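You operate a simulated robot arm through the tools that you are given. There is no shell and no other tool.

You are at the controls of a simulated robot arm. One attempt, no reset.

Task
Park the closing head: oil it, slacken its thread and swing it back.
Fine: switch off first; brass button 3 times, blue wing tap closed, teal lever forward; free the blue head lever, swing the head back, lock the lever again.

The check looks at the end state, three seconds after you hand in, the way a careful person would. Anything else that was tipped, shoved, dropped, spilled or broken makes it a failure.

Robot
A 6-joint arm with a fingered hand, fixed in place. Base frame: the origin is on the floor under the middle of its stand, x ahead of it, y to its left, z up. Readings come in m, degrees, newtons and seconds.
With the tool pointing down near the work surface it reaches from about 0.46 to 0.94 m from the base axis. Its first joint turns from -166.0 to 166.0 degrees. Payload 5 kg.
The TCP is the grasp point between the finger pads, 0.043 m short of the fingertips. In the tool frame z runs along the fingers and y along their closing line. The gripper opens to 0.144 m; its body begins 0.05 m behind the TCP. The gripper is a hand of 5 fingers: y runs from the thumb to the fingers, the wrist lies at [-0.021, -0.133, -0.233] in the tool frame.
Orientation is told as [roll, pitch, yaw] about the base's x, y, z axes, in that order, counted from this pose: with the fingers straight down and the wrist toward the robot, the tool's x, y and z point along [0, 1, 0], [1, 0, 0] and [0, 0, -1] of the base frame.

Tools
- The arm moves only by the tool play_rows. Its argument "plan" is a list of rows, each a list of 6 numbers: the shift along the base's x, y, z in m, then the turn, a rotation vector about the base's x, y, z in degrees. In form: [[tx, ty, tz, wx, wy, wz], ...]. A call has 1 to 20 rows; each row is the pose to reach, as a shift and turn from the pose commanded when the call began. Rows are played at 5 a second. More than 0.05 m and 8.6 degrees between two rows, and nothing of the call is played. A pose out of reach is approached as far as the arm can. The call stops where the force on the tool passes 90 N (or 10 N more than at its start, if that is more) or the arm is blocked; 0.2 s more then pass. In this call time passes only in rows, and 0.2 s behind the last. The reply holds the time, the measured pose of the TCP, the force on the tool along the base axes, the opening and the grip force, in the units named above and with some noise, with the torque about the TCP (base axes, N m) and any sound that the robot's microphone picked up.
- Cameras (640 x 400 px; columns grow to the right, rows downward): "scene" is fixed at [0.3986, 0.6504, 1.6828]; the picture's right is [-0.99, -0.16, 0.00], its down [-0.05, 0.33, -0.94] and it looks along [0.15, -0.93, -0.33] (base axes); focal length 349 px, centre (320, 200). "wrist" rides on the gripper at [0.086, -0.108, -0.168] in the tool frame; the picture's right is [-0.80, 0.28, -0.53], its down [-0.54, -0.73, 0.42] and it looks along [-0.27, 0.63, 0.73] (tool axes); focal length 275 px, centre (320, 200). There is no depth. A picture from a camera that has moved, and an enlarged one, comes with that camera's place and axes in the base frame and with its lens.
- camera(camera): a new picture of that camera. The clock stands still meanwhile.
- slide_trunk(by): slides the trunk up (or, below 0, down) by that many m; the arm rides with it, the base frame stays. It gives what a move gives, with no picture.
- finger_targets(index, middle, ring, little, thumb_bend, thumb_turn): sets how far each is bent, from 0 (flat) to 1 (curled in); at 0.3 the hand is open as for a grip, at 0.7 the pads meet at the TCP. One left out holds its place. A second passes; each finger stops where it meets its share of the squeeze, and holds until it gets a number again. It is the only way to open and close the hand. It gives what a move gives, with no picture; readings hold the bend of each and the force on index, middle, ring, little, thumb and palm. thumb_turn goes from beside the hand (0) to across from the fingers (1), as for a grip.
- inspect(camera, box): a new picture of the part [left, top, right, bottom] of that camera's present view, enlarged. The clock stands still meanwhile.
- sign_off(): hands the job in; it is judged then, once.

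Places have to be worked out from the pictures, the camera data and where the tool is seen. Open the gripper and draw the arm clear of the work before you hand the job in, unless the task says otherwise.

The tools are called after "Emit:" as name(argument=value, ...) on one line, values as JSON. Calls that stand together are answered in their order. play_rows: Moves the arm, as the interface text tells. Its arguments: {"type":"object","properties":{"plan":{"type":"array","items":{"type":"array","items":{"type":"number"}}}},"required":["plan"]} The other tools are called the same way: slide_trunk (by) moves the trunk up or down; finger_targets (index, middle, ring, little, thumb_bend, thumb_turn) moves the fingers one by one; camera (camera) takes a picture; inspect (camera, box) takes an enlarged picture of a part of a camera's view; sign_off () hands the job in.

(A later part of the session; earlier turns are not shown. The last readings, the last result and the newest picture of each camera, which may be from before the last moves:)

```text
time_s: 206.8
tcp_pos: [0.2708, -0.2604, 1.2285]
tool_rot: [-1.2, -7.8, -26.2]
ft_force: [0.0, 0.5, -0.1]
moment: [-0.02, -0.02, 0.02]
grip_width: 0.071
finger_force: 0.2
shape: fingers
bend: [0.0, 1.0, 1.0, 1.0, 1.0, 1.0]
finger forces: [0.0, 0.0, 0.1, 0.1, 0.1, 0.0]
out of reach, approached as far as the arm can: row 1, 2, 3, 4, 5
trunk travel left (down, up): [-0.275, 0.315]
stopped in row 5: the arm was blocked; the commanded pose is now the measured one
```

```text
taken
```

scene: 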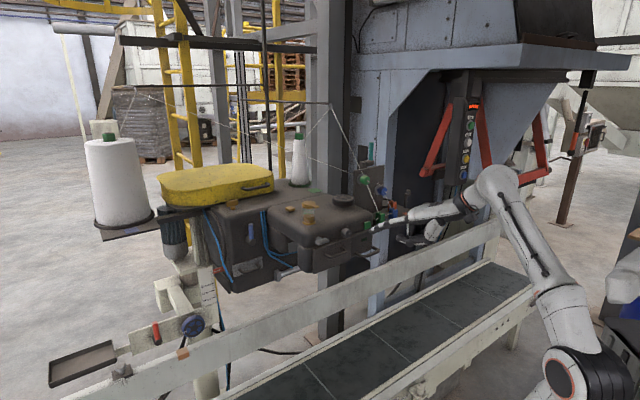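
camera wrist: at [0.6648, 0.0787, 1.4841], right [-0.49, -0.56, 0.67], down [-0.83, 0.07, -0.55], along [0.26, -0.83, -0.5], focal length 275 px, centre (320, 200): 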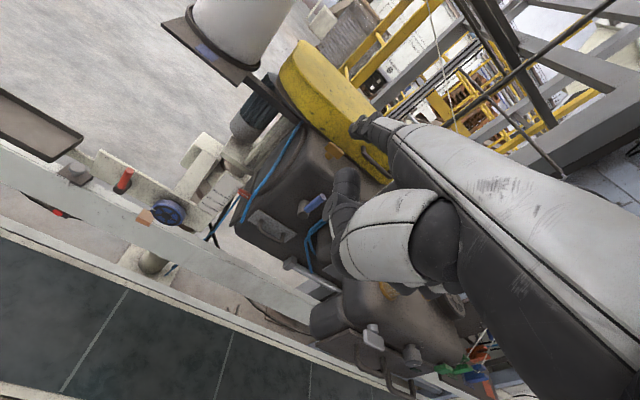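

Blocked by the elbow once more. I tilt the hand up while raising it, so the arm can stretch upward (the fingertip stays well above the head).

Emit:
play_rows(plan=[[0.0117, -0.0057, 0.033, -2.2, -4.5, 0], [0.0234, -0.0114, 0.066, -4.4, -9.0, 0], [0.035, -0.0171, 0.099, -6.6, -13.5, 0], [0.0467, -0.0227, 0.132, -8.8, -18, 0], [0.0583, -0.0284, 0.165, -10.9, -22.5, 0], [0.07, -0.0341, 0.199, -13.1, -27, 0], [0.0816, -0.0398, 0.2324, -15.3, -31.5, 0]])

Emit:
camera(camera="scene")

```text
time_s: 208.4
tcp_pos: [0.3517, -0.2979, 1.4636]
tool_rot: [-1.3, -42.8, -26.0]
ft_force: [-1.0, 0.2, 1.2]
moment: [0.01, 0.0, -0.01]
grip_width: 0.071
finger_force: 0.1
shape: fingers
bend: [0.0, 1.0, 1.0, 1.0, 1.0, 1.0]
finger forces: [0.1, 0.0, 0.0, 0.0, 0.0, 0.0]
trunk travel left (down, up): [-0.275, 0.315]
```

```text
taken
```

scene: 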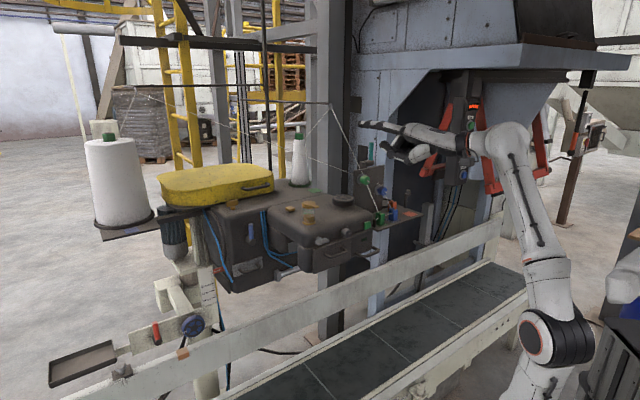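

This posture is fully reachable. I zoom in on the wrist to see the true flange axis relative to the forearm.

Emit:
inspect(camera="scene", box=[360, 90, 600, 270])

```text
2.22 times, centred on (480, 180) of scene
camera zoom: at [0.3986, 0.6504, 1.6828], right [-0.99, -0.16, 0.0], down [-0.05, 0.33, -0.94], along [0.15, -0.93, -0.33], focal length 776 px, centre (-36, 244)
```

zoom: 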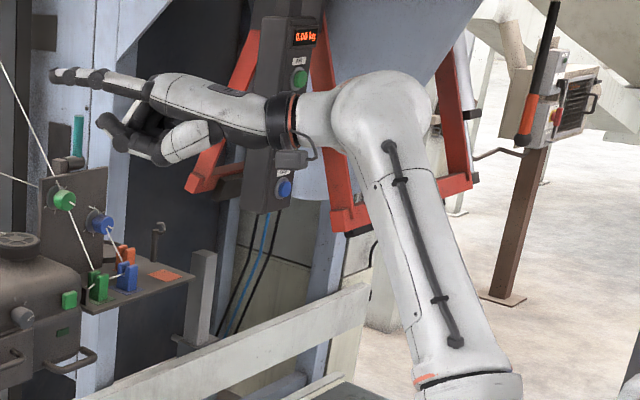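

The true wrist axis runs from the wrist through the TCP. I swing that axis toward the forearm line, stopping ~16° short, to measure the alignment in the picture before crossing.

Emit:
play_rows(plan=[[-0.0005, -0.0195, 0.0316, -3.53, -6.09, -3.79], [-0.0055, -0.0367, 0.0639, -7.07, -12.17, -7.59], [-0.0151, -0.0515, 0.0965, -10.6, -18.26, -11.38], [-0.0289, -0.0635, 0.1287, -14.14, -24.35, -15.18], [-0.0469, -0.0725, 0.1598, -17.67, -30.43, -18.97], [-0.0686, -0.0783, 0.1893, -21.21, -36.52, -22.77], [-0.0935, -0.0808, 0.2165, -24.74, -42.6, -26.56], [-0.1212, -0.0799, 0.241, -28.28, -48.69, -30.36]])

Emit:
inspect(camera="scene", box=[400, 0, 640, 400])

```text
time_s: 210.2
tcp_pos: [0.2302, -0.3805, 1.7033]
tool_rot: [125.9, -77.1, 178.5]
ft_force: [0.6, -0.3, -0.7]
moment: [0.0, 0.0, 0.01]
grip_width: 0.0708
finger_force: 0.0
shape: fingers
bend: [0.0, 1.0, 1.0, 1.0, 1.0, 1.0]
finger forces: [0.1, 0.0, 0.0, 0.0, 0.1, 0.0]
trunk travel left (down, up): [-0.275, 0.315]
```

```text
1.00 times, centred on (520, 200) of scene (not enlarged: the box is as wide or as high as the picture)
camera zoom: at [0.3986, 0.6504, 1.6828], right [-0.99, -0.16, 0.0], down [-0.05, 0.33, -0.94], along [0.15, -0.93, -0.33], focal length 349 px, centre (120, 200)
```

zoom: 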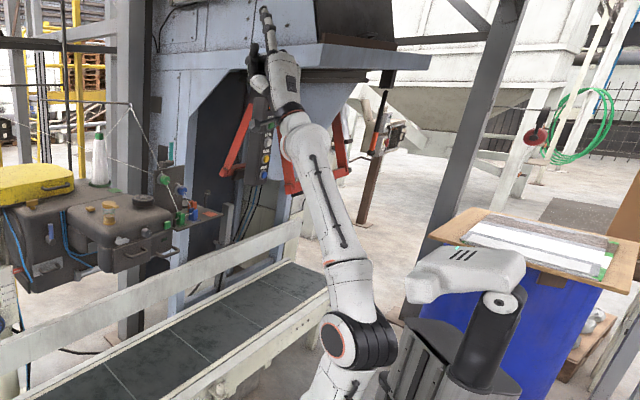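

I zoom on the wrist to measure the forearm line versus the flange axis.

Emit:
inspect(camera="scene", box=[440, 60, 580, 300])

Emit:
inspect(camera="scene", box=[450, 80, 550, 180])

```text
1.67 times, centred on (510, 180) of scene
camera zoom: at [0.3986, 0.6504, 1.6828], right [-0.99, -0.16, 0.0], down [-0.05, 0.33, -0.94], along [0.15, -0.93, -0.33], focal length 582 px, centre (3, 233)
```

zoom: 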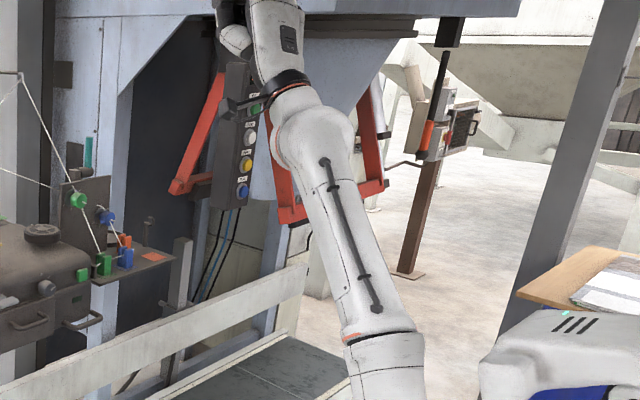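

```text
4.00 times, centred on (500, 130) of scene
camera zoom: at [0.3986, 0.6504, 1.6828], right [-0.99, -0.16, 0.0], down [-0.05, 0.33, -0.94], along [0.15, -0.93, -0.33], focal length 1396 px, centre (-400, 480)
```

zoom: 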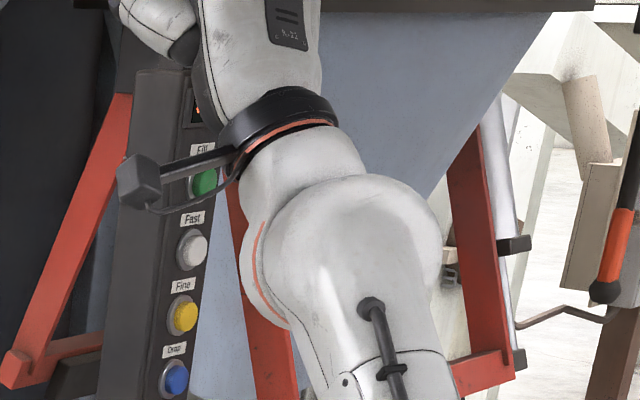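

In the picture the flange axis is now almost in line with the forearm (only a few degrees of bend left, toward the camera). Bending straight outward/down from here should put the wrist in the good branch; I do 40° of it with the wrist point fixed.

Emit:
play_rows(plan=[[0.0014, -0.0224, -0.0284, 7.82, 1.56, -0.86], [0.0015, -0.0406, -0.0598, 15.63, 3.12, -1.72], [0.0005, -0.0546, -0.0932, 23.45, 4.68, -2.58], [-0.0014, -0.0637, -0.1281, 31.26, 6.24, -3.44], [-0.0044, -0.068, -0.164, 39.08, 7.8, -4.3]])

Emit:
inspect(camera="scene", box=[400, 0, 640, 400])

```text
time_s: 211.4
tcp_pos: [0.1662, -0.4594, 1.4913]
tool_rot: [38.6, -56.8, -100.4]
ft_force: [0.0, 0.8, -0.8]
moment: [-0.04, 0.05, -0.1]
grip_width: 0.071
finger_force: 0.1
shape: fingers
bend: [0.0, 1.0, 1.0, 1.0, 1.0, 1.0]
finger forces: [0.1, 0.0, 0.0, 0.0, 0.0, 0.0]
out of reach, approached as far as the arm can: row 2, 3, 4, 5
trunk travel left (down, up): [-0.275, 0.315]
```

```text
1.00 times, centred on (520, 200) of scene (not enlarged: the box is as wide or as high as the picture)
camera zoom: at [0.3986, 0.6504, 1.6828], right [-0.99, -0.16, 0.0], down [-0.05, 0.33, -0.94], along [0.15, -0.93, -0.33], focal length 349 px, centre (120, 200)
```

zoom: 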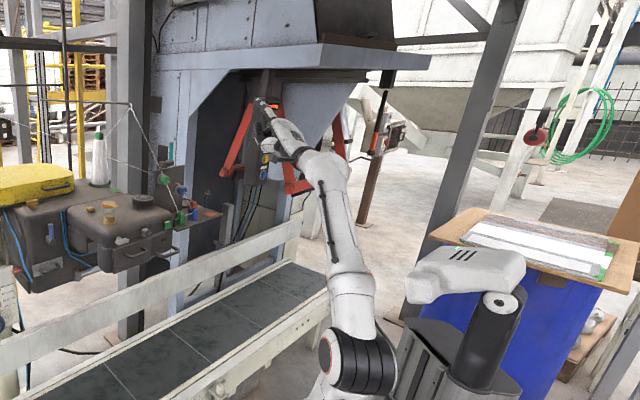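

It hit the roll stop again. To cross cleanly I need the forearm direction more precisely, so I zoom on the forearm in the present pose.

Emit:
inspect(camera="scene", box=[450, 90, 640, 400])

Emit:
inspect(camera="scene", box=[450, 100, 570, 200])

Emit:
inspect(camera="scene", box=[500, 240, 620, 340])

```text
1.29 times, centred on (545, 245) of scene
camera zoom: at [0.3986, 0.6504, 1.6828], right [-0.99, -0.16, 0.0], down [-0.05, 0.33, -0.94], along [0.15, -0.93, -0.33], focal length 450 px, centre (30, 142)
```

zoom: 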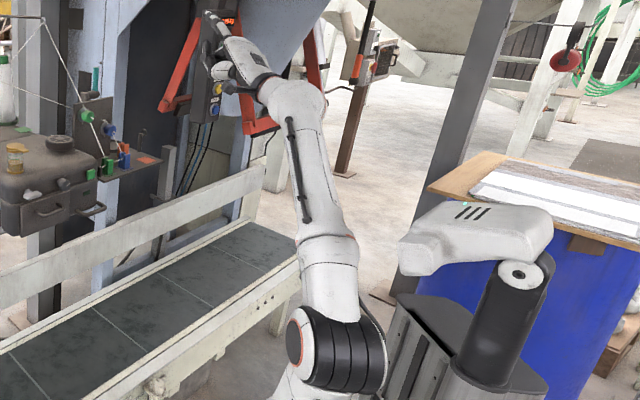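

```text
4.00 times, centred on (510, 150) of scene
camera zoom: at [0.3986, 0.6504, 1.6828], right [-0.99, -0.16, 0.0], down [-0.05, 0.33, -0.94], along [0.15, -0.93, -0.33], focal length 1396 px, centre (-440, 400)
```

zoom: 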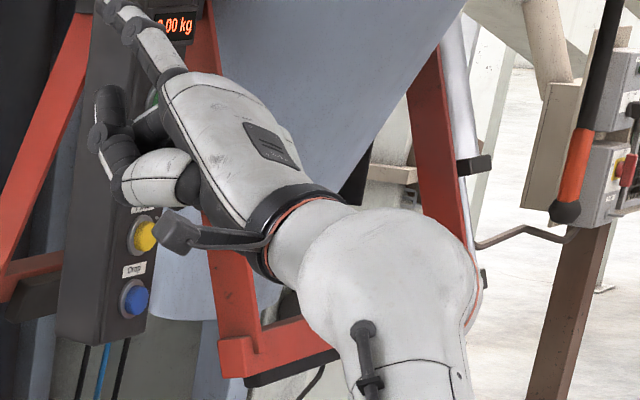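

```text
4.00 times, centred on (560, 290) of scene
camera zoom: at [0.3986, 0.6504, 1.6828], right [-0.99, -0.16, 0.0], down [-0.05, 0.33, -0.94], along [0.15, -0.93, -0.33], focal length 1396 px, centre (-640, -160)
```

zoom: 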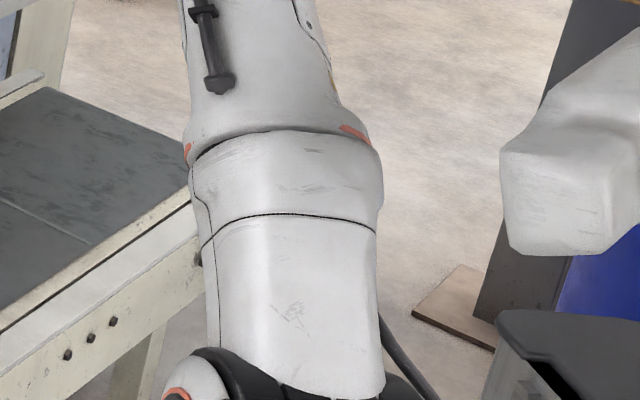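

The joint's side marking shows the forearm roll swung half a turn at that point, and from the flags I infer the hand passed ~3° left of the forearm line. I return to the aligned pose, shift 3° right, and then bend down in a step that jumps cleanly across.

Emit:
play_rows(plan=[[0.011, 0.013, 0.035, -5.6, -1.4, 0.4], [0.021, 0.026, 0.071, -11.2, -2.8, 0.8], [0.032, 0.039, 0.106, -16.9, -4.2, 1.2], [0.043, 0.053, 0.141, -22.5, -5.5, 1.5], [0.053, 0.066, 0.177, -28.1, -6.9, 1.9], [0.064, 0.0789, 0.212, -33.7, -8.3, 2.3]])

Emit:
inspect(camera="scene", box=[450, 80, 570, 180])

```text
time_s: 212.8
tcp_pos: [0.2309, -0.38, 1.7015]
tool_rot: [125.7, -77.0, 178.8]
ft_force: [-0.5, -0.6, -0.3]
moment: [-0.02, 0.01, 0.03]
grip_width: 0.0709
finger_force: 0.0
shape: fingers
bend: [0.0, 1.0, 1.0, 1.0, 1.0, 1.0]
finger forces: [0.0, 0.0, 0.1, 0.0, 0.1, 0.1]
trunk travel left (down, up): [-0.275, 0.315]
```

```text
4.00 times, centred on (510, 130) of scene
camera zoom: at [0.3986, 0.6504, 1.6828], right [-0.99, -0.16, 0.0], down [-0.05, 0.33, -0.94], along [0.15, -0.93, -0.33], focal length 1396 px, centre (-440, 480)
```

zoom: 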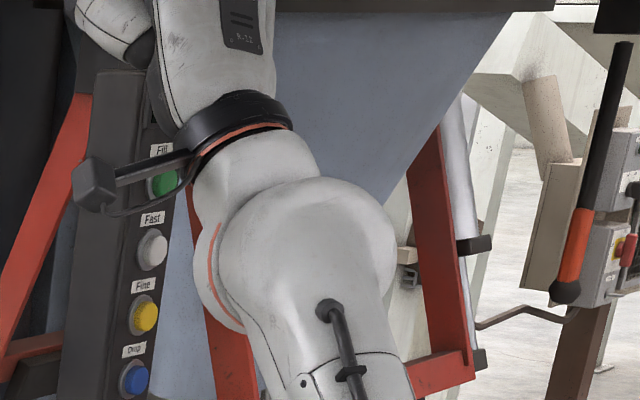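

Reading the joint ring, the remaining bend lies in the plane perpendicular to its axis ≈(0.81,−0.40,−0.43). I rotate about exactly that axis so only the bend joint moves and passes through zero.

Emit:
play_rows(plan=[[-0.0199, -0.0239, -0.0158, 6.48, -3.18, -3.43], [-0.0404, -0.0445, -0.0352, 12.96, -6.35, -6.86], [-0.0606, -0.0615, -0.0577, 19.45, -9.53, -10.29]])

Emit:
inspect(camera="scene", box=[450, 80, 570, 180])

```text
time_s: 213.6
tcp_pos: [0.2191, -0.3925, 1.6952]
tool_rot: [114.3, -74.4, -172.5]
ft_force: [-0.8, 0.3, -0.3]
moment: [0.02, 0.02, 0.03]
grip_width: 0.0711
finger_force: 0.0
shape: fingers
bend: [0.0, 1.0, 1.0, 1.0, 1.0, 1.0]
finger forces: [0.0, 0.1, 0.0, 0.1, 0.0, 0.0]
out of reach, approached as far as the arm can: row 1, 2, 3
trunk travel left (down, up): [-0.275, 0.315]
```

```text
4.00 times, centred on (510, 130) of scene
camera zoom: at [0.3986, 0.6504, 1.6828], right [-0.99, -0.16, 0.0], down [-0.05, 0.33, -0.94], along [0.15, -0.93, -0.33], focal length 1396 px, centre (-440, 480)
```

zoom: 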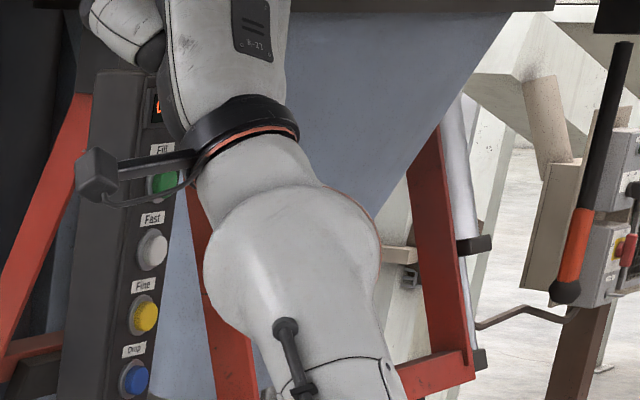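

Now the bend is essentially zero and the roll is at its stop. From here going straight up should be reachable with the opposite bend sign; I command 16° upward with the wrist fixed.

Emit:
play_rows(plan=[[0.0079, 0.023, 0.0149, -7.53, -2.6, 0.0], [0.0177, 0.0437, 0.0255, -15.05, -5.2, 0.0]])

Emit:
inspect(camera="scene", box=[450, 80, 570, 180])

```text
time_s: 214.4
tcp_pos: [0.2684, -0.3707, 1.6829]
tool_rot: [179.0, -82.1, 124.0]
ft_force: [0.6, -0.7, 0.4]
moment: [-0.03, -0.03, -0.04]
grip_width: 0.0708
finger_force: 0.0
shape: fingers
bend: [0.0, 1.0, 1.0, 1.0, 1.0, 1.0]
finger forces: [0.0, 0.0, 0.0, 0.0, 0.0, 0.0]
out of reach, approached as far as the arm can: row 1, 2
trunk travel left (down, up): [-0.275, 0.315]
stopped in row 2: the arm was blocked; the commanded pose is now the measured one
```

```text
4.00 times, centred on (510, 130) of scene
camera zoom: at [0.3986, 0.6504, 1.6828], right [-0.99, -0.16, 0.0], down [-0.05, 0.33, -0.94], along [0.15, -0.93, -0.33], focal length 1396 px, centre (-440, 480)
```

zoom: 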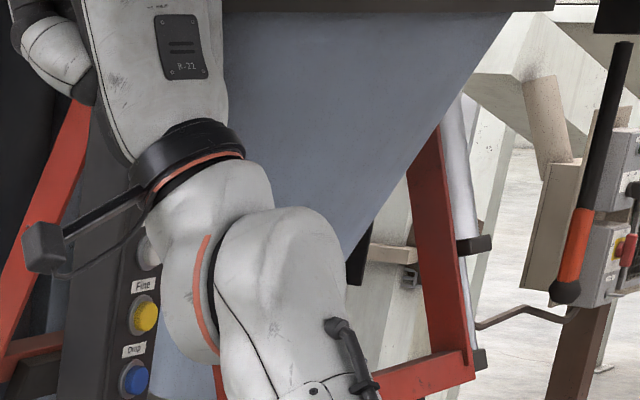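

This re-configuring is costly; the present configuration still reaches poses where the hand points outward with moderate bend, which suffices for the remaining levers. I return to the clean pose reached before (hand level, az −26°).

Emit:
play_rows(plan=[[0.0093, 0.0081, -0.0244, 4.05, 4.68, 3.04], [0.0185, 0.0162, -0.0487, 8.1, 9.35, 6.07], [0.0278, 0.0243, -0.0731, 12.15, 14.03, 9.11], [0.037, 0.0324, -0.0975, 16.2, 18.7, 12.15], [0.0463, 0.0404, -0.1218, 20.25, 23.38, 15.18], [0.0555, 0.0485, -0.1462, 24.3, 28.05, 18.22], [0.0648, 0.0566, -0.1706, 28.35, 32.73, 21.26], [0.074, 0.0647, -0.1949, 32.4, 37.4, 24.29], [0.0833, 0.0728, -0.2193, 36.45, 42.08, 27.33]])

Emit:
inspect(camera="scene", box=[360, 90, 600, 270])

```text
time_s: 216.4
tcp_pos: [0.3473, -0.298, 1.4629]
tool_rot: [-1.2, -42.8, -26.1]
ft_force: [-0.9, -0.4, 0.3]
moment: [0.0, 0.01, 0.01]
grip_width: 0.0709
finger_force: 0.0
shape: fingers
bend: [0.0, 1.0, 1.0, 1.0, 1.0, 1.0]
finger forces: [0.0, 0.0, 0.0, 0.0, 0.1, 0.0]
trunk travel left (down, up): [-0.275, 0.315]
```

```text
2.22 times, centred on (480, 180) of scene
camera zoom: at [0.3986, 0.6504, 1.6828], right [-0.99, -0.16, 0.0], down [-0.05, 0.33, -0.94], along [0.15, -0.93, -0.33], focal length 776 px, centre (-36, 244)
```

zoom: 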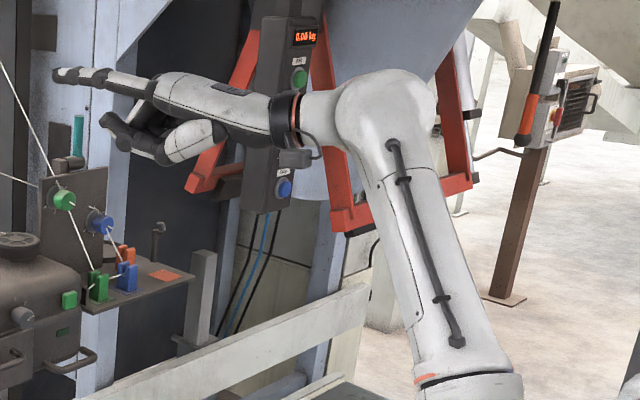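

Clean. I raise the trunk and then move outward to the right front of the thread plate (hand level, pointing along +v), well clear of the threads.

Emit:
slide_trunk(by=0.25)

Emit:
finger_targets(index=0.35)

Emit:
play_rows(plan=[[-0.014, -0.031, -0.024, 0.6, 0.8, -2.4], [-0.028, -0.062, -0.048, 1.1, 1.6, -4.7], [-0.043, -0.092, -0.072, 1.7, 2.4, -7.1], [-0.057, -0.123, -0.097, 2.3, 3.2, -9.5], [-0.071, -0.154, -0.121, 2.8, 3.9, -11.8], [-0.086, -0.185, -0.145, 3.4, 4.7, -14.2], [-0.1, -0.216, -0.169, 3.9, 5.5, -16.5], [-0.114, -0.2465, -0.193, 4.5, 6.3, -18.9]])

Emit:
camera(camera="scene")

Emit:
camera(camera="wrist")

```text
time_s: 219.0
tcp_pos: [0.3479, -0.2976, 1.713]
tool_rot: [-1.3, -42.9, -25.9]
ft_force: [-0.3, -0.1, 0.0]
moment: [-0.01, 0.02, 0.01]
grip_width: 0.0712
finger_force: 0.1
shape: fingers
bend: [0.0, 1.0, 1.0, 1.0, 1.0, 1.0]
finger forces: [0.0, 0.0, 0.0, 0.1, 0.0, 0.1]
trunk travel left (down, up): [-0.525, 0.065]
```

```text
time_s: 220.0
tcp_pos: [0.3486, -0.2991, 1.7137]
tool_rot: [-1.2, -42.9, -26.0]
ft_force: [0.5, -0.5, 0.5]
moment: [0.01, -0.04, 0.02]
grip_width: 0.0451
finger_force: 0.1
shape: fingers
bend: [0.28, 1.0, 1.0, 1.0, 0.99, 1.0]
finger forces: [0.1, 0.0, 0.0, 0.0, 0.0, 0.0]
trunk travel left (down, up): [-0.525, 0.065]
```

```text
time_s: 221.8
tcp_pos: [0.2338, -0.5469, 1.5185]
tool_rot: [-1.3, -35.1, -45.1]
ft_force: [-1.0, -0.4, -0.6]
moment: [0.03, -0.04, 0.03]
grip_width: 0.0447
finger_force: 0.0
shape: fingers
bend: [0.29, 1.0, 1.0, 1.0, 0.99, 1.0]
finger forces: [0.0, 0.1, 0.1, 0.0, 0.1, 0.0]
trunk travel left (down, up): [-0.525, 0.065]
```

```text
taken
```

scene: 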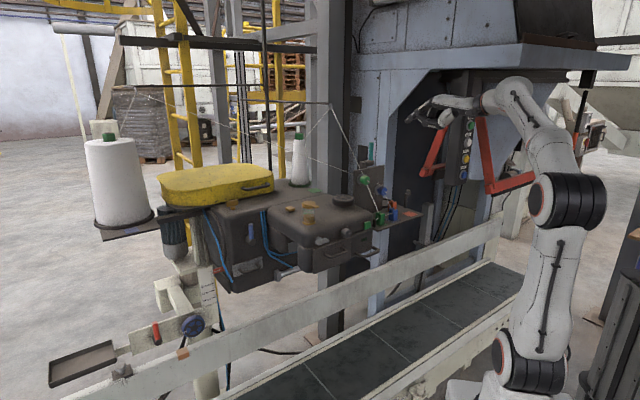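

```text
taken
camera wrist: at [0.1665, -0.3524, 1.5922], right [-0.61, -0.49, 0.62], down [-0.64, -0.14, -0.75], along [0.46, -0.86, -0.23], focal length 275 px, centre (320, 200)
```

wrist: 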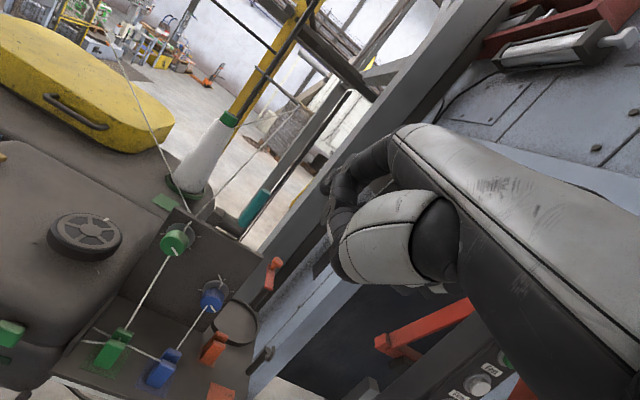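

The pose was reached exactly, with a great view of the teal lever. I zoom in to locate it and the fingertip.

Emit:
inspect(camera="wrist", box=[150, 130, 350, 290])

Emit:
inspect(camera="wrist", box=[290, 120, 450, 300])

Emit:
inspect(camera="scene", box=[340, 70, 500, 190])

```text
2.50 times, centred on (250, 210) of wrist
camera zoom: at [0.1665, -0.3524, 1.5922], right [-0.61, -0.49, 0.62], down [-0.64, -0.14, -0.75], along [0.46, -0.86, -0.23], focal length 688 px, centre (495, 175)
```

zoom: 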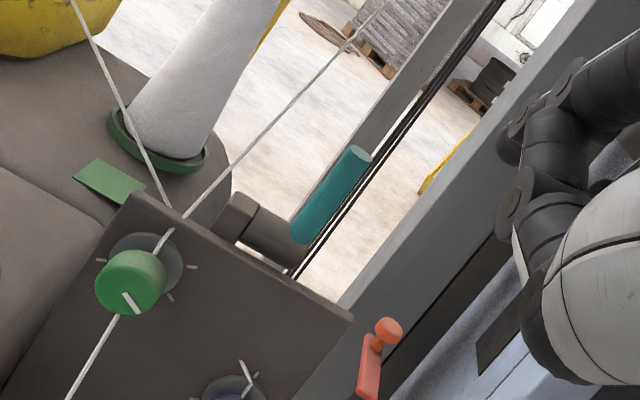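

```text
2.22 times, centred on (370, 210) of wrist
camera zoom: at [0.1665, -0.3524, 1.5922], right [-0.61, -0.49, 0.62], down [-0.64, -0.14, -0.75], along [0.46, -0.86, -0.23], focal length 612 px, centre (209, 178)
```

zoom: 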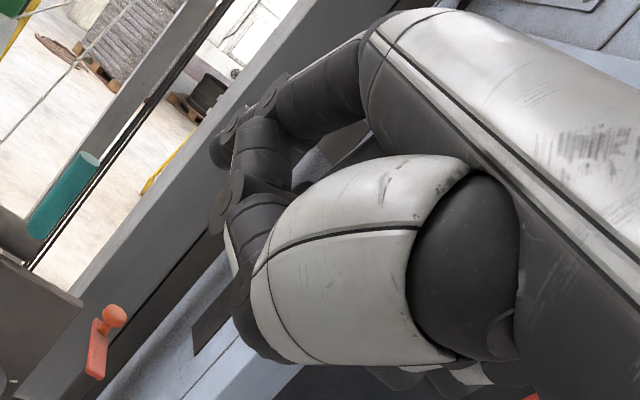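

```text
3.33 times, centred on (420, 130) of scene
camera zoom: at [0.3986, 0.6504, 1.6828], right [-0.99, -0.16, 0.0], down [-0.05, 0.33, -0.94], along [0.15, -0.93, -0.33], focal length 1163 px, centre (-13, 433)
```

zoom: 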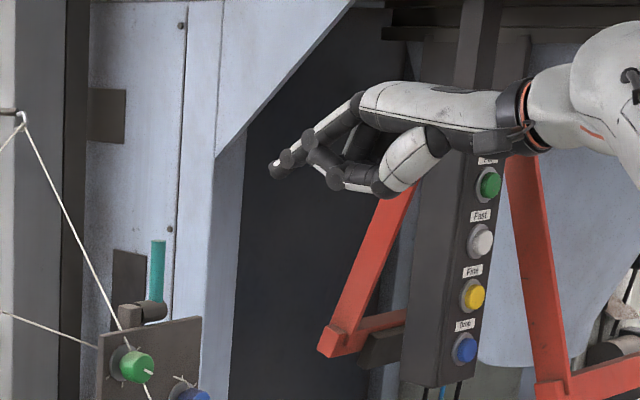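

The lever stands vertical at (u −0.18, v 0.767), z 1.386–1.454. I open the thumb out of the way and hook the index, then move so the hooked fingertip passes above and behind the lever.

Emit:
finger_targets(index=0.45, thumb_bend=0.3)

Emit:
inspect(camera="wrist", box=[250, 100, 450, 320])

Emit:
inspect(camera="scene", box=[340, 70, 500, 190])

```text
time_s: 222.8
tcp_pos: [0.2338, -0.5449, 1.5197]
tool_rot: [-1.2, -35.1, -44.8]
ft_force: [0.2, 0.4, 0.0]
moment: [-0.03, -0.03, 0.0]
grip_width: 0.1229
finger_force: 0.0
shape: fingers
bend: [0.45, 1.0, 1.0, 1.0, 0.3, 0.98]
finger forces: [0.1, 0.0, 0.1, 0.1, 0.0, 0.0]
trunk travel left (down, up): [-0.525, 0.065]
```

```text
1.82 times, centred on (350, 210) of wrist
camera zoom: at [0.1667, -0.3511, 1.5929], right [-0.61, -0.49, 0.61], down [-0.64, -0.14, -0.75], along [0.46, -0.86, -0.23], focal length 500 px, centre (266, 182)
```

zoom: 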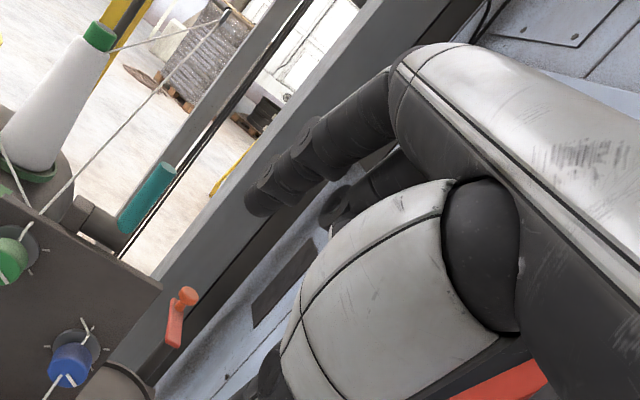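

```text
3.33 times, centred on (420, 130) of scene
camera zoom: at [0.3986, 0.6504, 1.6828], right [-0.99, -0.16, 0.0], down [-0.05, 0.33, -0.94], along [0.15, -0.93, -0.33], focal length 1163 px, centre (-13, 433)
```

zoom: 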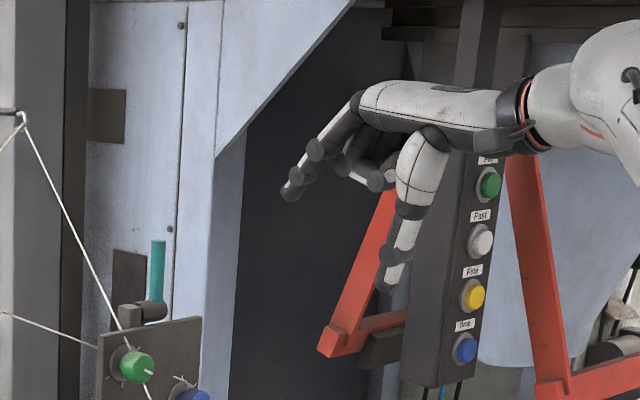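

Fingertip offset confirmed. I move the hook over the lever's top to just behind it.

Emit:
play_rows(plan=[[0.031, -0.022, -0.007, 0, 0, 0], [0.062, -0.044, -0.014, 0, 0, 0], [0.093, -0.066, -0.021, 0, 0, 0], [0.124, -0.088, -0.028, 0, 0, 0], [0.1551, -0.1099, -0.035, 0, 0, 0]])

Emit:
inspect(camera="scene", box=[320, 90, 440, 190])

Emit:
inspect(camera="wrist", box=[170, 100, 370, 280])

```text
time_s: 224.0
tcp_pos: [0.3917, -0.6569, 1.4858]
tool_rot: [-1.3, -35.1, -44.9]
ft_force: [0.5, -0.6, -0.2]
moment: [0.01, -0.01, 0.02]
grip_width: 0.1231
finger_force: 0.0
shape: fingers
bend: [0.45, 1.0, 1.0, 1.0, 0.3, 0.98]
finger forces: [0.0, 0.0, 0.0, 0.0, 0.0, 0.0]
trunk travel left (down, up): [-0.525, 0.065]
```

```text
4.00 times, centred on (380, 140) of scene
camera zoom: at [0.3986, 0.6504, 1.6828], right [-0.99, -0.16, 0.0], down [-0.05, 0.33, -0.94], along [0.15, -0.93, -0.33], focal length 1396 px, centre (80, 440)
```

zoom: 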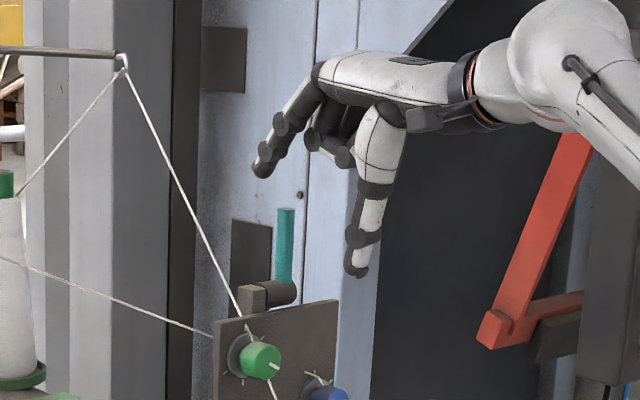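

```text
2.22 times, centred on (270, 190) of wrist
camera zoom: at [0.3241, -0.4619, 1.5584], right [-0.61, -0.49, 0.62], down [-0.64, -0.14, -0.75], along [0.46, -0.86, -0.23], focal length 612 px, centre (431, 222)
```

zoom: 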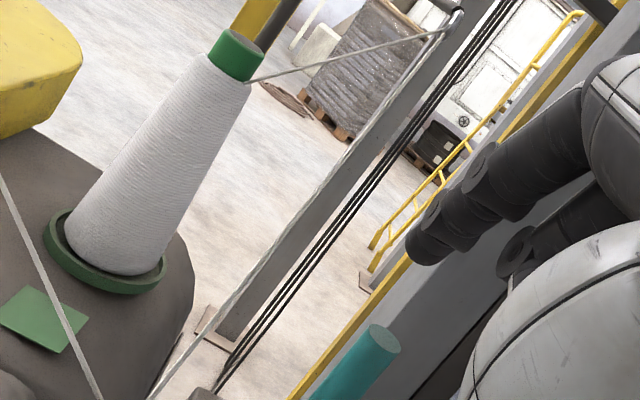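

The hook is behind the lever's plane. I lower it 7.5 cm behind the lever.

Emit:
play_rows(plan=[[0, 0, -0.025, 0, 0, 0], [0, 0, -0.05, 0, 0, 0], [0, 0, -0.074, 0, 0, 0]])

Emit:
inspect(camera="scene", box=[330, 120, 410, 190])

Emit:
inspect(camera="wrist", box=[200, 100, 400, 280])

```text
time_s: 224.8
tcp_pos: [0.3902, -0.6541, 1.4136]
tool_rot: [-1.3, -35.2, -44.9]
ft_force: [1.7, -0.2, 2.6]
moment: [0.0, 0.03, 0.06]
grip_width: 0.1244
finger_force: 1.3
shape: fingers
bend: [0.44, 1.0, 1.0, 1.0, 0.3, 0.98]
finger forces: [2.4, 0.0, 0.0, 0.0, 0.1, 0.0]
trunk travel left (down, up): [-0.525, 0.065]
```

```text
5.71 times, centred on (370, 155) of scene
camera zoom: at [0.3986, 0.6504, 1.6828], right [-0.99, -0.16, 0.0], down [-0.05, 0.33, -0.94], along [0.15, -0.93, -0.33], focal length 1994 px, centre (34, 457)
```

zoom: 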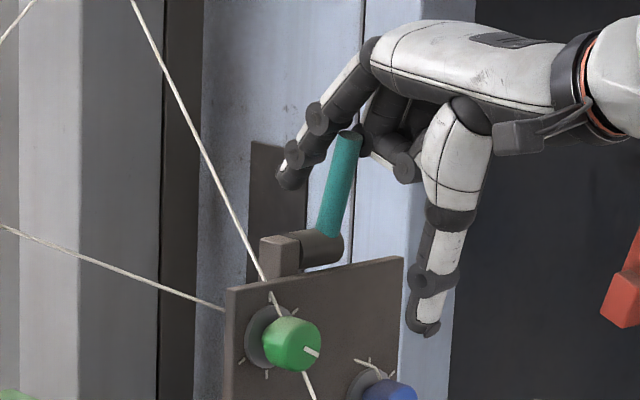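

```text
2.22 times, centred on (300, 190) of wrist
camera zoom: at [0.3228, -0.4602, 1.4855], right [-0.61, -0.49, 0.62], down [-0.64, -0.14, -0.75], along [0.46, -0.86, -0.23], focal length 612 px, centre (364, 222)
```

zoom: 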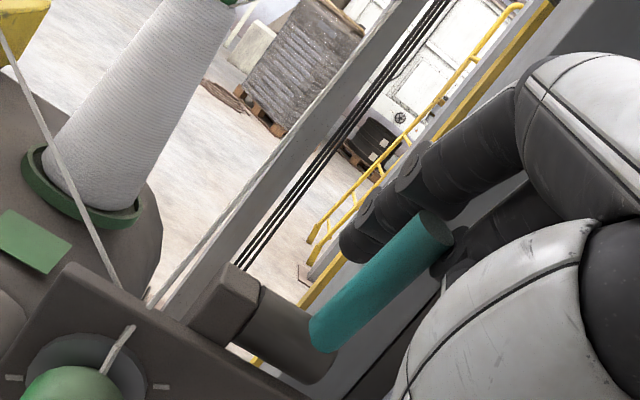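

The hook is behind the lever and has already nudged it forward slightly. I pull toward −v in small steps.

Emit:
play_rows(plan=[[-0.0106, 0.0106, 0.001, 0, 0, 0], [-0.0212, 0.0212, 0.001, 0, 0, 0]])

Emit:
inspect(camera="scene", box=[330, 120, 410, 190])

```text
time_s: 225.4
tcp_pos: [0.3677, -0.6333, 1.4121]
tool_rot: [-1.4, -35.2, -44.9]
ft_force: [-0.5, 0.4, 0.2]
moment: [0.0, -0.01, 0.02]
grip_width: 0.1236
finger_force: 0.4
shape: fingers
bend: [0.45, 1.0, 1.0, 1.0, 0.3, 0.98]
finger forces: [0.5, 0.0, 0.0, 0.0, 0.0, 0.1]
trunk travel left (down, up): [-0.525, 0.065]
```

```text
5.71 times, centred on (370, 155) of scene
camera zoom: at [0.3986, 0.6504, 1.6828], right [-0.99, -0.16, 0.0], down [-0.05, 0.33, -0.94], along [0.15, -0.93, -0.33], focal length 1994 px, centre (34, 457)
```

zoom: 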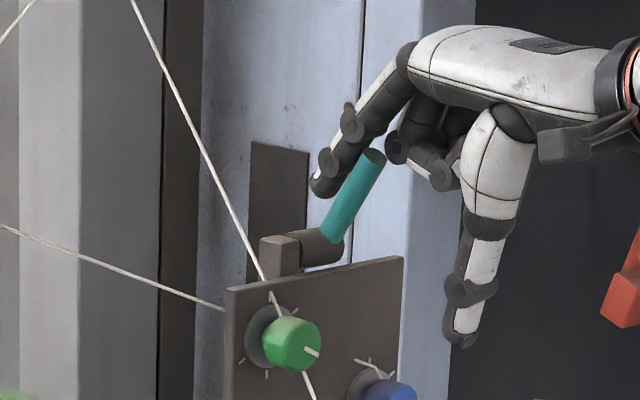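

It follows easily (~29° forward now). I continue pulling along the arc.

Emit:
play_rows(plan=[[-0.0106, 0.0106, -0.002, 0, 0, 0], [-0.0212, 0.0212, -0.006, 0, 0, 0]])

Emit:
inspect(camera="scene", box=[330, 120, 410, 190])

```text
time_s: 226.0
tcp_pos: [0.3481, -0.6116, 1.4076]
tool_rot: [-1.3, -35.3, -45.1]
ft_force: [1.5, -1.1, 1.3]
moment: [-0.09, -0.12, -0.03]
grip_width: 0.1268
finger_force: 1.1
shape: fingers
bend: [0.43, 1.0, 1.0, 1.0, 0.3, 0.98]
finger forces: [2.7, 0.0, 0.0, 0.1, 0.1, 0.0]
trunk travel left (down, up): [-0.525, 0.065]
```

```text
5.71 times, centred on (370, 155) of scene
camera zoom: at [0.3986, 0.6504, 1.6828], right [-0.99, -0.16, 0.0], down [-0.05, 0.33, -0.94], along [0.15, -0.93, -0.33], focal length 1994 px, centre (34, 457)
```

zoom: 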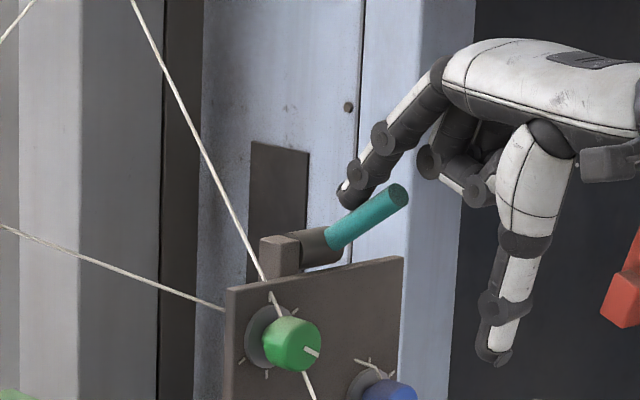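

About 48° forward, light force. I continue down along the arc until it stops.

Emit:
play_rows(plan=[[-0.008, 0.008, -0.006, 0, 0, 0], [-0.0141, 0.0141, -0.014, 0, 0, 0]])

Emit:
inspect(camera="scene", box=[330, 120, 410, 190])

```text
time_s: 226.6
tcp_pos: [0.3358, -0.599, 1.3942]
tool_rot: [-1.2, -35.4, -45.0]
ft_force: [10.0, -13.0, 9.9]
moment: [-0.25, -0.41, -0.27]
grip_width: 0.1451
finger_force: 8.6
shape: fingers
bend: [0.33, 1.0, 1.0, 1.0, 0.3, 0.98]
finger forces: [16.5, 0.0, 0.1, 0.0, 0.0, 0.0]
trunk travel left (down, up): [-0.525, 0.065]
```

```text
5.71 times, centred on (370, 155) of scene
camera zoom: at [0.3986, 0.6504, 1.6828], right [-0.99, -0.16, 0.0], down [-0.05, 0.33, -0.94], along [0.15, -0.93, -0.33], focal length 1994 px, centre (34, 457)
```

zoom: 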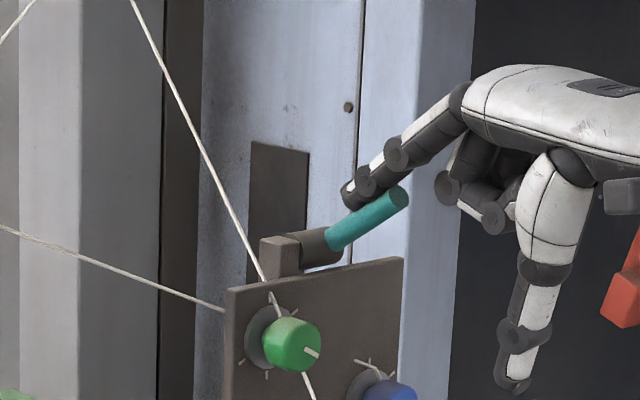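

Force jumped to 16 N with no further lever motion: it is at its forward stop (~48°). I lift off and withdraw.

Emit:
play_rows(plan=[[0.004, -0.004, 0.02, 0, 0, 0], [0.004, -0.004, 0.055, 0, 0, 0], [0.0, 0.0, 0.09, 0, 0, 0], [-0.03, 0.03, 0.1, 0, 0, 0], [-0.06, 0.06, 0.1, 0, 0, 0]])

Emit:
inspect(camera="scene", box=[320, 120, 420, 200])

Emit:
camera(camera="wrist")

```text
time_s: 227.8
tcp_pos: [0.2724, -0.5367, 1.4929]
tool_rot: [-1.3, -35.3, -44.8]
ft_force: [-1.0, 0.7, -0.5]
moment: [-0.02, -0.01, -0.04]
grip_width: 0.123
finger_force: 0.1
shape: fingers
bend: [0.45, 1.0, 1.0, 1.0, 0.3, 0.98]
finger forces: [0.0, 0.0, 0.0, 0.1, 0.0, 0.1]
trunk travel left (down, up): [-0.525, 0.065]
```

```text
5.00 times, centred on (370, 160) of scene
camera zoom: at [0.3986, 0.6504, 1.6828], right [-0.99, -0.16, 0.0], down [-0.05, 0.33, -0.94], along [0.15, -0.93, -0.33], focal length 1745 px, centre (70, 400)
```

zoom: 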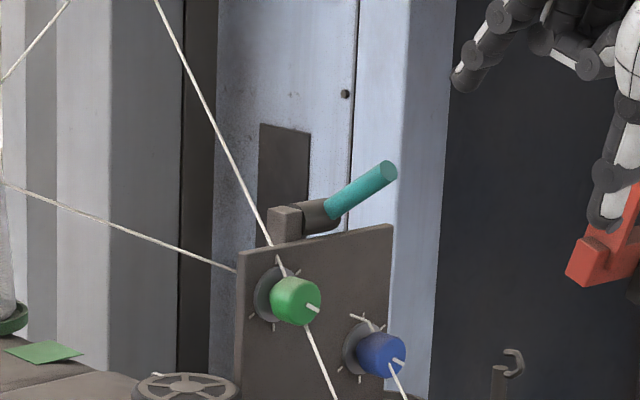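

```text
taken
camera wrist: at [0.2058, -0.3421, 1.566], right [-0.61, -0.49, 0.61], down [-0.64, -0.14, -0.75], along [0.46, -0.86, -0.23], focal length 275 px, centre (320, 200)
```

wrist: 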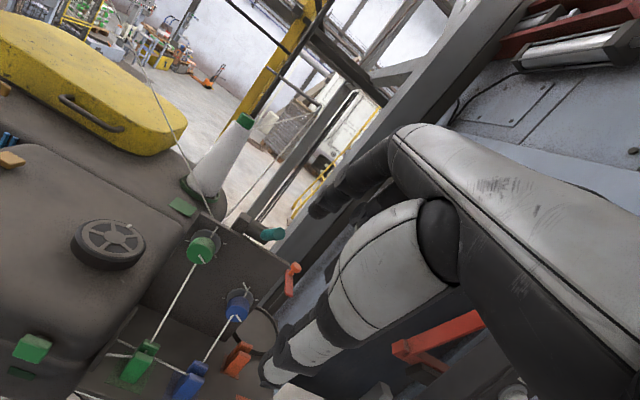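

The teal lever stays forward. Next is the blue head lever; pushing its top left (counter-clockwise, loosening) is best done with the little finger so the fist stays on the free left side. I set that shape and measure it.

Emit:
finger_targets(index=1.0, middle=1.0, ring=1.0, little=0.0, thumb_bend=0.8)

Emit:
camera(camera="wrist")

Emit:
inspect(camera="scene", box=[360, 80, 520, 200])

```text
time_s: 228.8
tcp_pos: [0.2732, -0.5367, 1.4924]
tool_rot: [-1.3, -35.2, -44.9]
ft_force: [-1.1, 1.0, 0.5]
moment: [-0.02, -0.01, 0.0]
grip_width: 0.0045
finger_force: 0.0
shape: fingers
bend: [0.82, 1.0, 1.0, 0.0, 0.74, 1.0]
finger forces: [0.0, 0.0, 0.0, 0.0, 0.0, 0.1]
trunk travel left (down, up): [-0.525, 0.065]
```

```text
taken
camera wrist: at [0.2064, -0.3434, 1.5653], right [-0.61, -0.49, 0.61], down [-0.64, -0.14, -0.75], along [0.46, -0.86, -0.23], focal length 275 px, centre (320, 200)
```

wrist: 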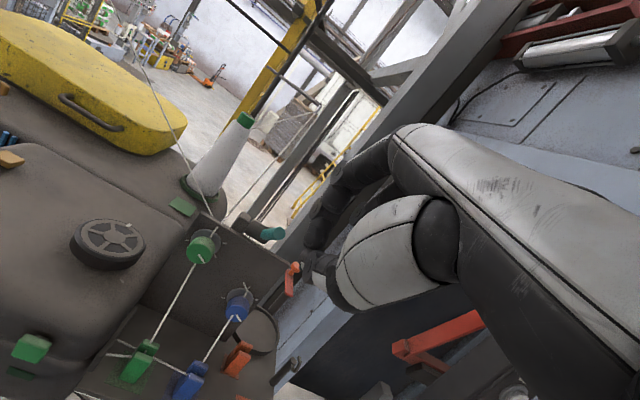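

```text
3.33 times, centred on (440, 140) of scene
camera zoom: at [0.3986, 0.6504, 1.6828], right [-0.99, -0.16, 0.0], down [-0.05, 0.33, -0.94], along [0.15, -0.93, -0.33], focal length 1163 px, centre (-80, 400)
```

zoom: 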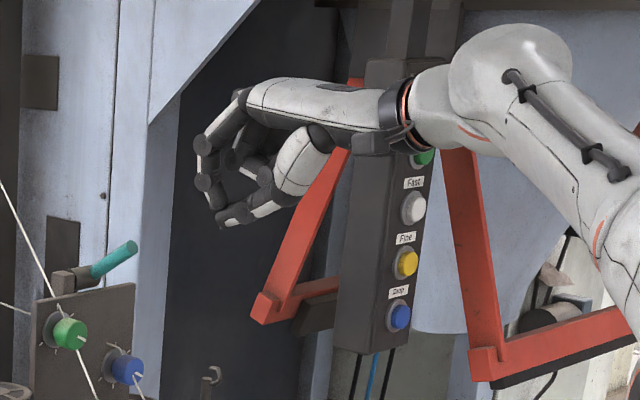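

The index/thumb loop is awkward and the little finger can't be seen, so I go back to the straight index, and travel across in front of the head at z≈1.54 to the blue lever to look at it closely first.

Emit:
finger_targets(index=0.0, little=1.0, thumb_bend=0.3)

Emit:
finger_targets(thumb_bend=1.0)

Emit:
play_rows(plan=[[0.0, 0.03, 0.03, 0, 0, 0], [0.02, 0.065, 0.045, 0, 0, 0], [0.05, 0.095, 0.05, 0, 0, 0], [0.082, 0.128, 0.05, 0, 0, 0], [0.114, 0.16, 0.05, 0, 0, 0], [0.146, 0.193, 0.05, 0, 0, 0], [0.178, 0.226, 0.05, 0, 0, -1], [0.208, 0.26, 0.045, 0, 0, -2], [0.238, 0.294, 0.035, 0, 0, -3], [0.265, 0.33, 0.02, 0, 0, -4], [0.285, 0.37, 0.0, 0, 0, -5]])

Emit:
camera(camera="scene")

```text
time_s: 229.8
tcp_pos: [0.2735, -0.5374, 1.4918]
tool_rot: [-1.3, -35.1, -45.1]
ft_force: [0.0, 0.7, -1.1]
moment: [-0.01, 0.01, -0.02]
grip_width: 0.2077
finger_force: 0.0
shape: fingers
bend: [0.0, 1.0, 1.0, 0.91, 0.3, 0.98]
finger forces: [0.0, 0.0, 0.0, 0.0, 0.0, 0.0]
trunk travel left (down, up): [-0.525, 0.065]
```

```text
time_s: 230.8
tcp_pos: [0.2744, -0.5366, 1.4922]
tool_rot: [-1.3, -35.2, -45.1]
ft_force: [0.4, 0.2, -0.1]
moment: [0.0, 0.0, 0.02]
grip_width: 0.0717
finger_force: 0.0
shape: fingers
bend: [0.0, 1.0, 1.0, 1.0, 1.0, 1.0]
finger forces: [0.1, 0.0, 0.1, 0.1, 0.0, 0.0]
trunk travel left (down, up): [-0.525, 0.065]
```

```text
time_s: 233.4
tcp_pos: [0.4089, -0.3947, 1.413]
tool_rot: [-2.5, -34.6, -45.8]
ft_force: [-0.4, -0.7, -0.4]
moment: [0.02, 0.01, 0.03]
grip_width: 0.0713
finger_force: 0.1
shape: fingers
bend: [0.0, 1.0, 1.0, 1.0, 1.0, 1.0]
finger forces: [0.0, 0.1, 0.0, 0.1, 0.0, 0.1]
out of reach, approached as far as the arm can: row 5, 6, 7, 8, 9, 10, 11
trunk travel left (down, up): [-0.525, 0.065]
stopped in row 11: the arm was blocked; the commanded pose is now the measured one
```

```text
taken
```

scene: 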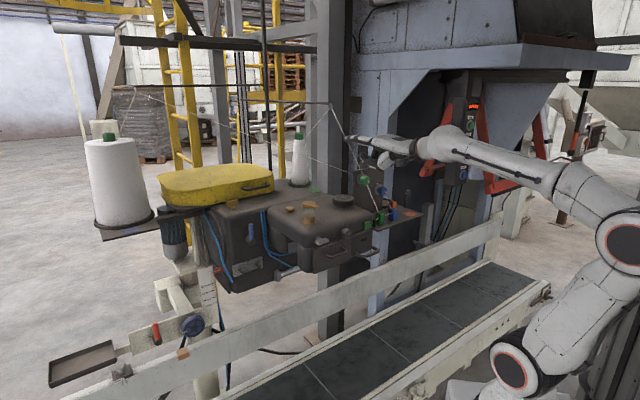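

Crossing from right to left with the hand below the forearm line isn't possible in this wrist state; it must pass with the hand pointing up. I back out to the right, tilt the hand up, and swing across that way.

Emit:
play_rows(plan=[[-0.022, -0.024, 0.013, 0, 0, 0], [-0.045, -0.047, 0.026, 0, 0, 0], [-0.067, -0.071, 0.04, 0, 0, 0], [-0.09, -0.095, 0.053, 0, 0, 0], [-0.112, -0.118, 0.066, 0, 0, 0], [-0.1345, -0.1419, 0.079, 0, 0, 0]])

Emit:
play_rows(plan=[[0.0096, -0.0096, 0.035, -5.66, -5.66, 0], [0.0157, -0.0157, 0.0714, -11.3, -11.3, 0], [0.0181, -0.0181, 0.1086, -17, -17, 0], [0.0169, -0.0169, 0.146, -22.6, -22.6, 0], [0.0119, -0.0119, 0.1828, -28.3, -28.3, 0], [0.0035, -0.0035, 0.2182, -33.9, -33.9, 0], [-0.0068, 0.0068, 0.2476, -38.9, -38.9, 0]])

Emit:
camera(camera="scene")

```text
time_s: 234.8
tcp_pos: [0.2729, -0.5363, 1.4919]
tool_rot: [-2.4, -34.6, -45.8]
ft_force: [1.5, -0.5, 0.6]
moment: [0.04, 0.02, 0.03]
grip_width: 0.0713
finger_force: 0.1
shape: fingers
bend: [0.0, 1.0, 1.0, 1.0, 1.0, 1.0]
finger forces: [0.1, 0.1, 0.1, 0.0, 0.1, 0.0]
trunk travel left (down, up): [-0.525, 0.065]
```

```text
time_s: 236.4
tcp_pos: [0.2672, -0.5278, 1.74]
tool_rot: [61.3, -89.4, -109.3]
ft_force: [0.1, -0.4, 0.2]
moment: [-0.02, 0.01, -0.03]
grip_width: 0.0714
finger_force: 0.0
shape: fingers
bend: [0.0, 1.0, 1.0, 1.0, 1.0, 1.0]
finger forces: [0.1, 0.1, 0.1, 0.0, 0.0, 0.1]
trunk travel left (down, up): [-0.525, 0.065]
```

```text
taken
```

scene: 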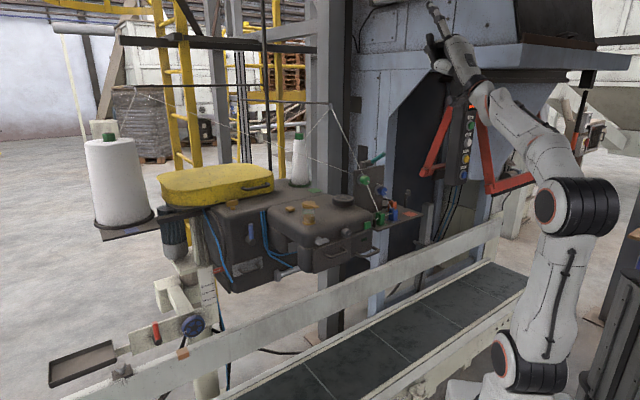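

Now rotate about the base by ~58° to the left with the hand pointing up.

Emit:
play_rows(plan=[[0.0432, 0.0242, 0, 0, 0, 4.8], [0.0843, 0.052, 0, 0, 0, 9.6], [0.1229, 0.083, 0, 0, 0, 14.4], [0.1587, 0.1172, 0, 0, 0, 19.2], [0.1916, 0.1543, 0, 0, 0, 24], [0.2212, 0.194, 0, 0, 0, 28.8], [0.2474, 0.236, 0, 0, 0, 33.6], [0.27, 0.2801, 0, 0, 0, 38.4], [0.2889, 0.3259, 0, 0, 0, 43.2], [0.3038, 0.3732, 0, 0, 0, 48], [0.3148, 0.4215, 0, 0, 0, 52.8], [0.3216, 0.4706, 0, 0, 0, 57.6]])

Emit:
camera(camera="scene")

```text
time_s: 239.0
tcp_pos: [0.5866, -0.0581, 1.739]
tool_rot: [57.9, -89.3, -48.2]
ft_force: [0.2, -0.1, 0.3]
moment: [-0.01, -0.01, 0.0]
grip_width: 0.0711
finger_force: 0.1
shape: fingers
bend: [0.0, 1.0, 1.0, 1.0, 1.0, 1.0]
finger forces: [0.1, 0.0, 0.0, 0.1, 0.0, 0.0]
trunk travel left (down, up): [-0.525, 0.065]
```

```text
taken
```

scene: 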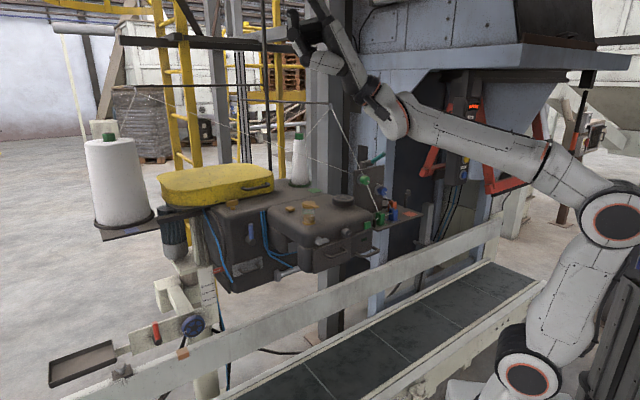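

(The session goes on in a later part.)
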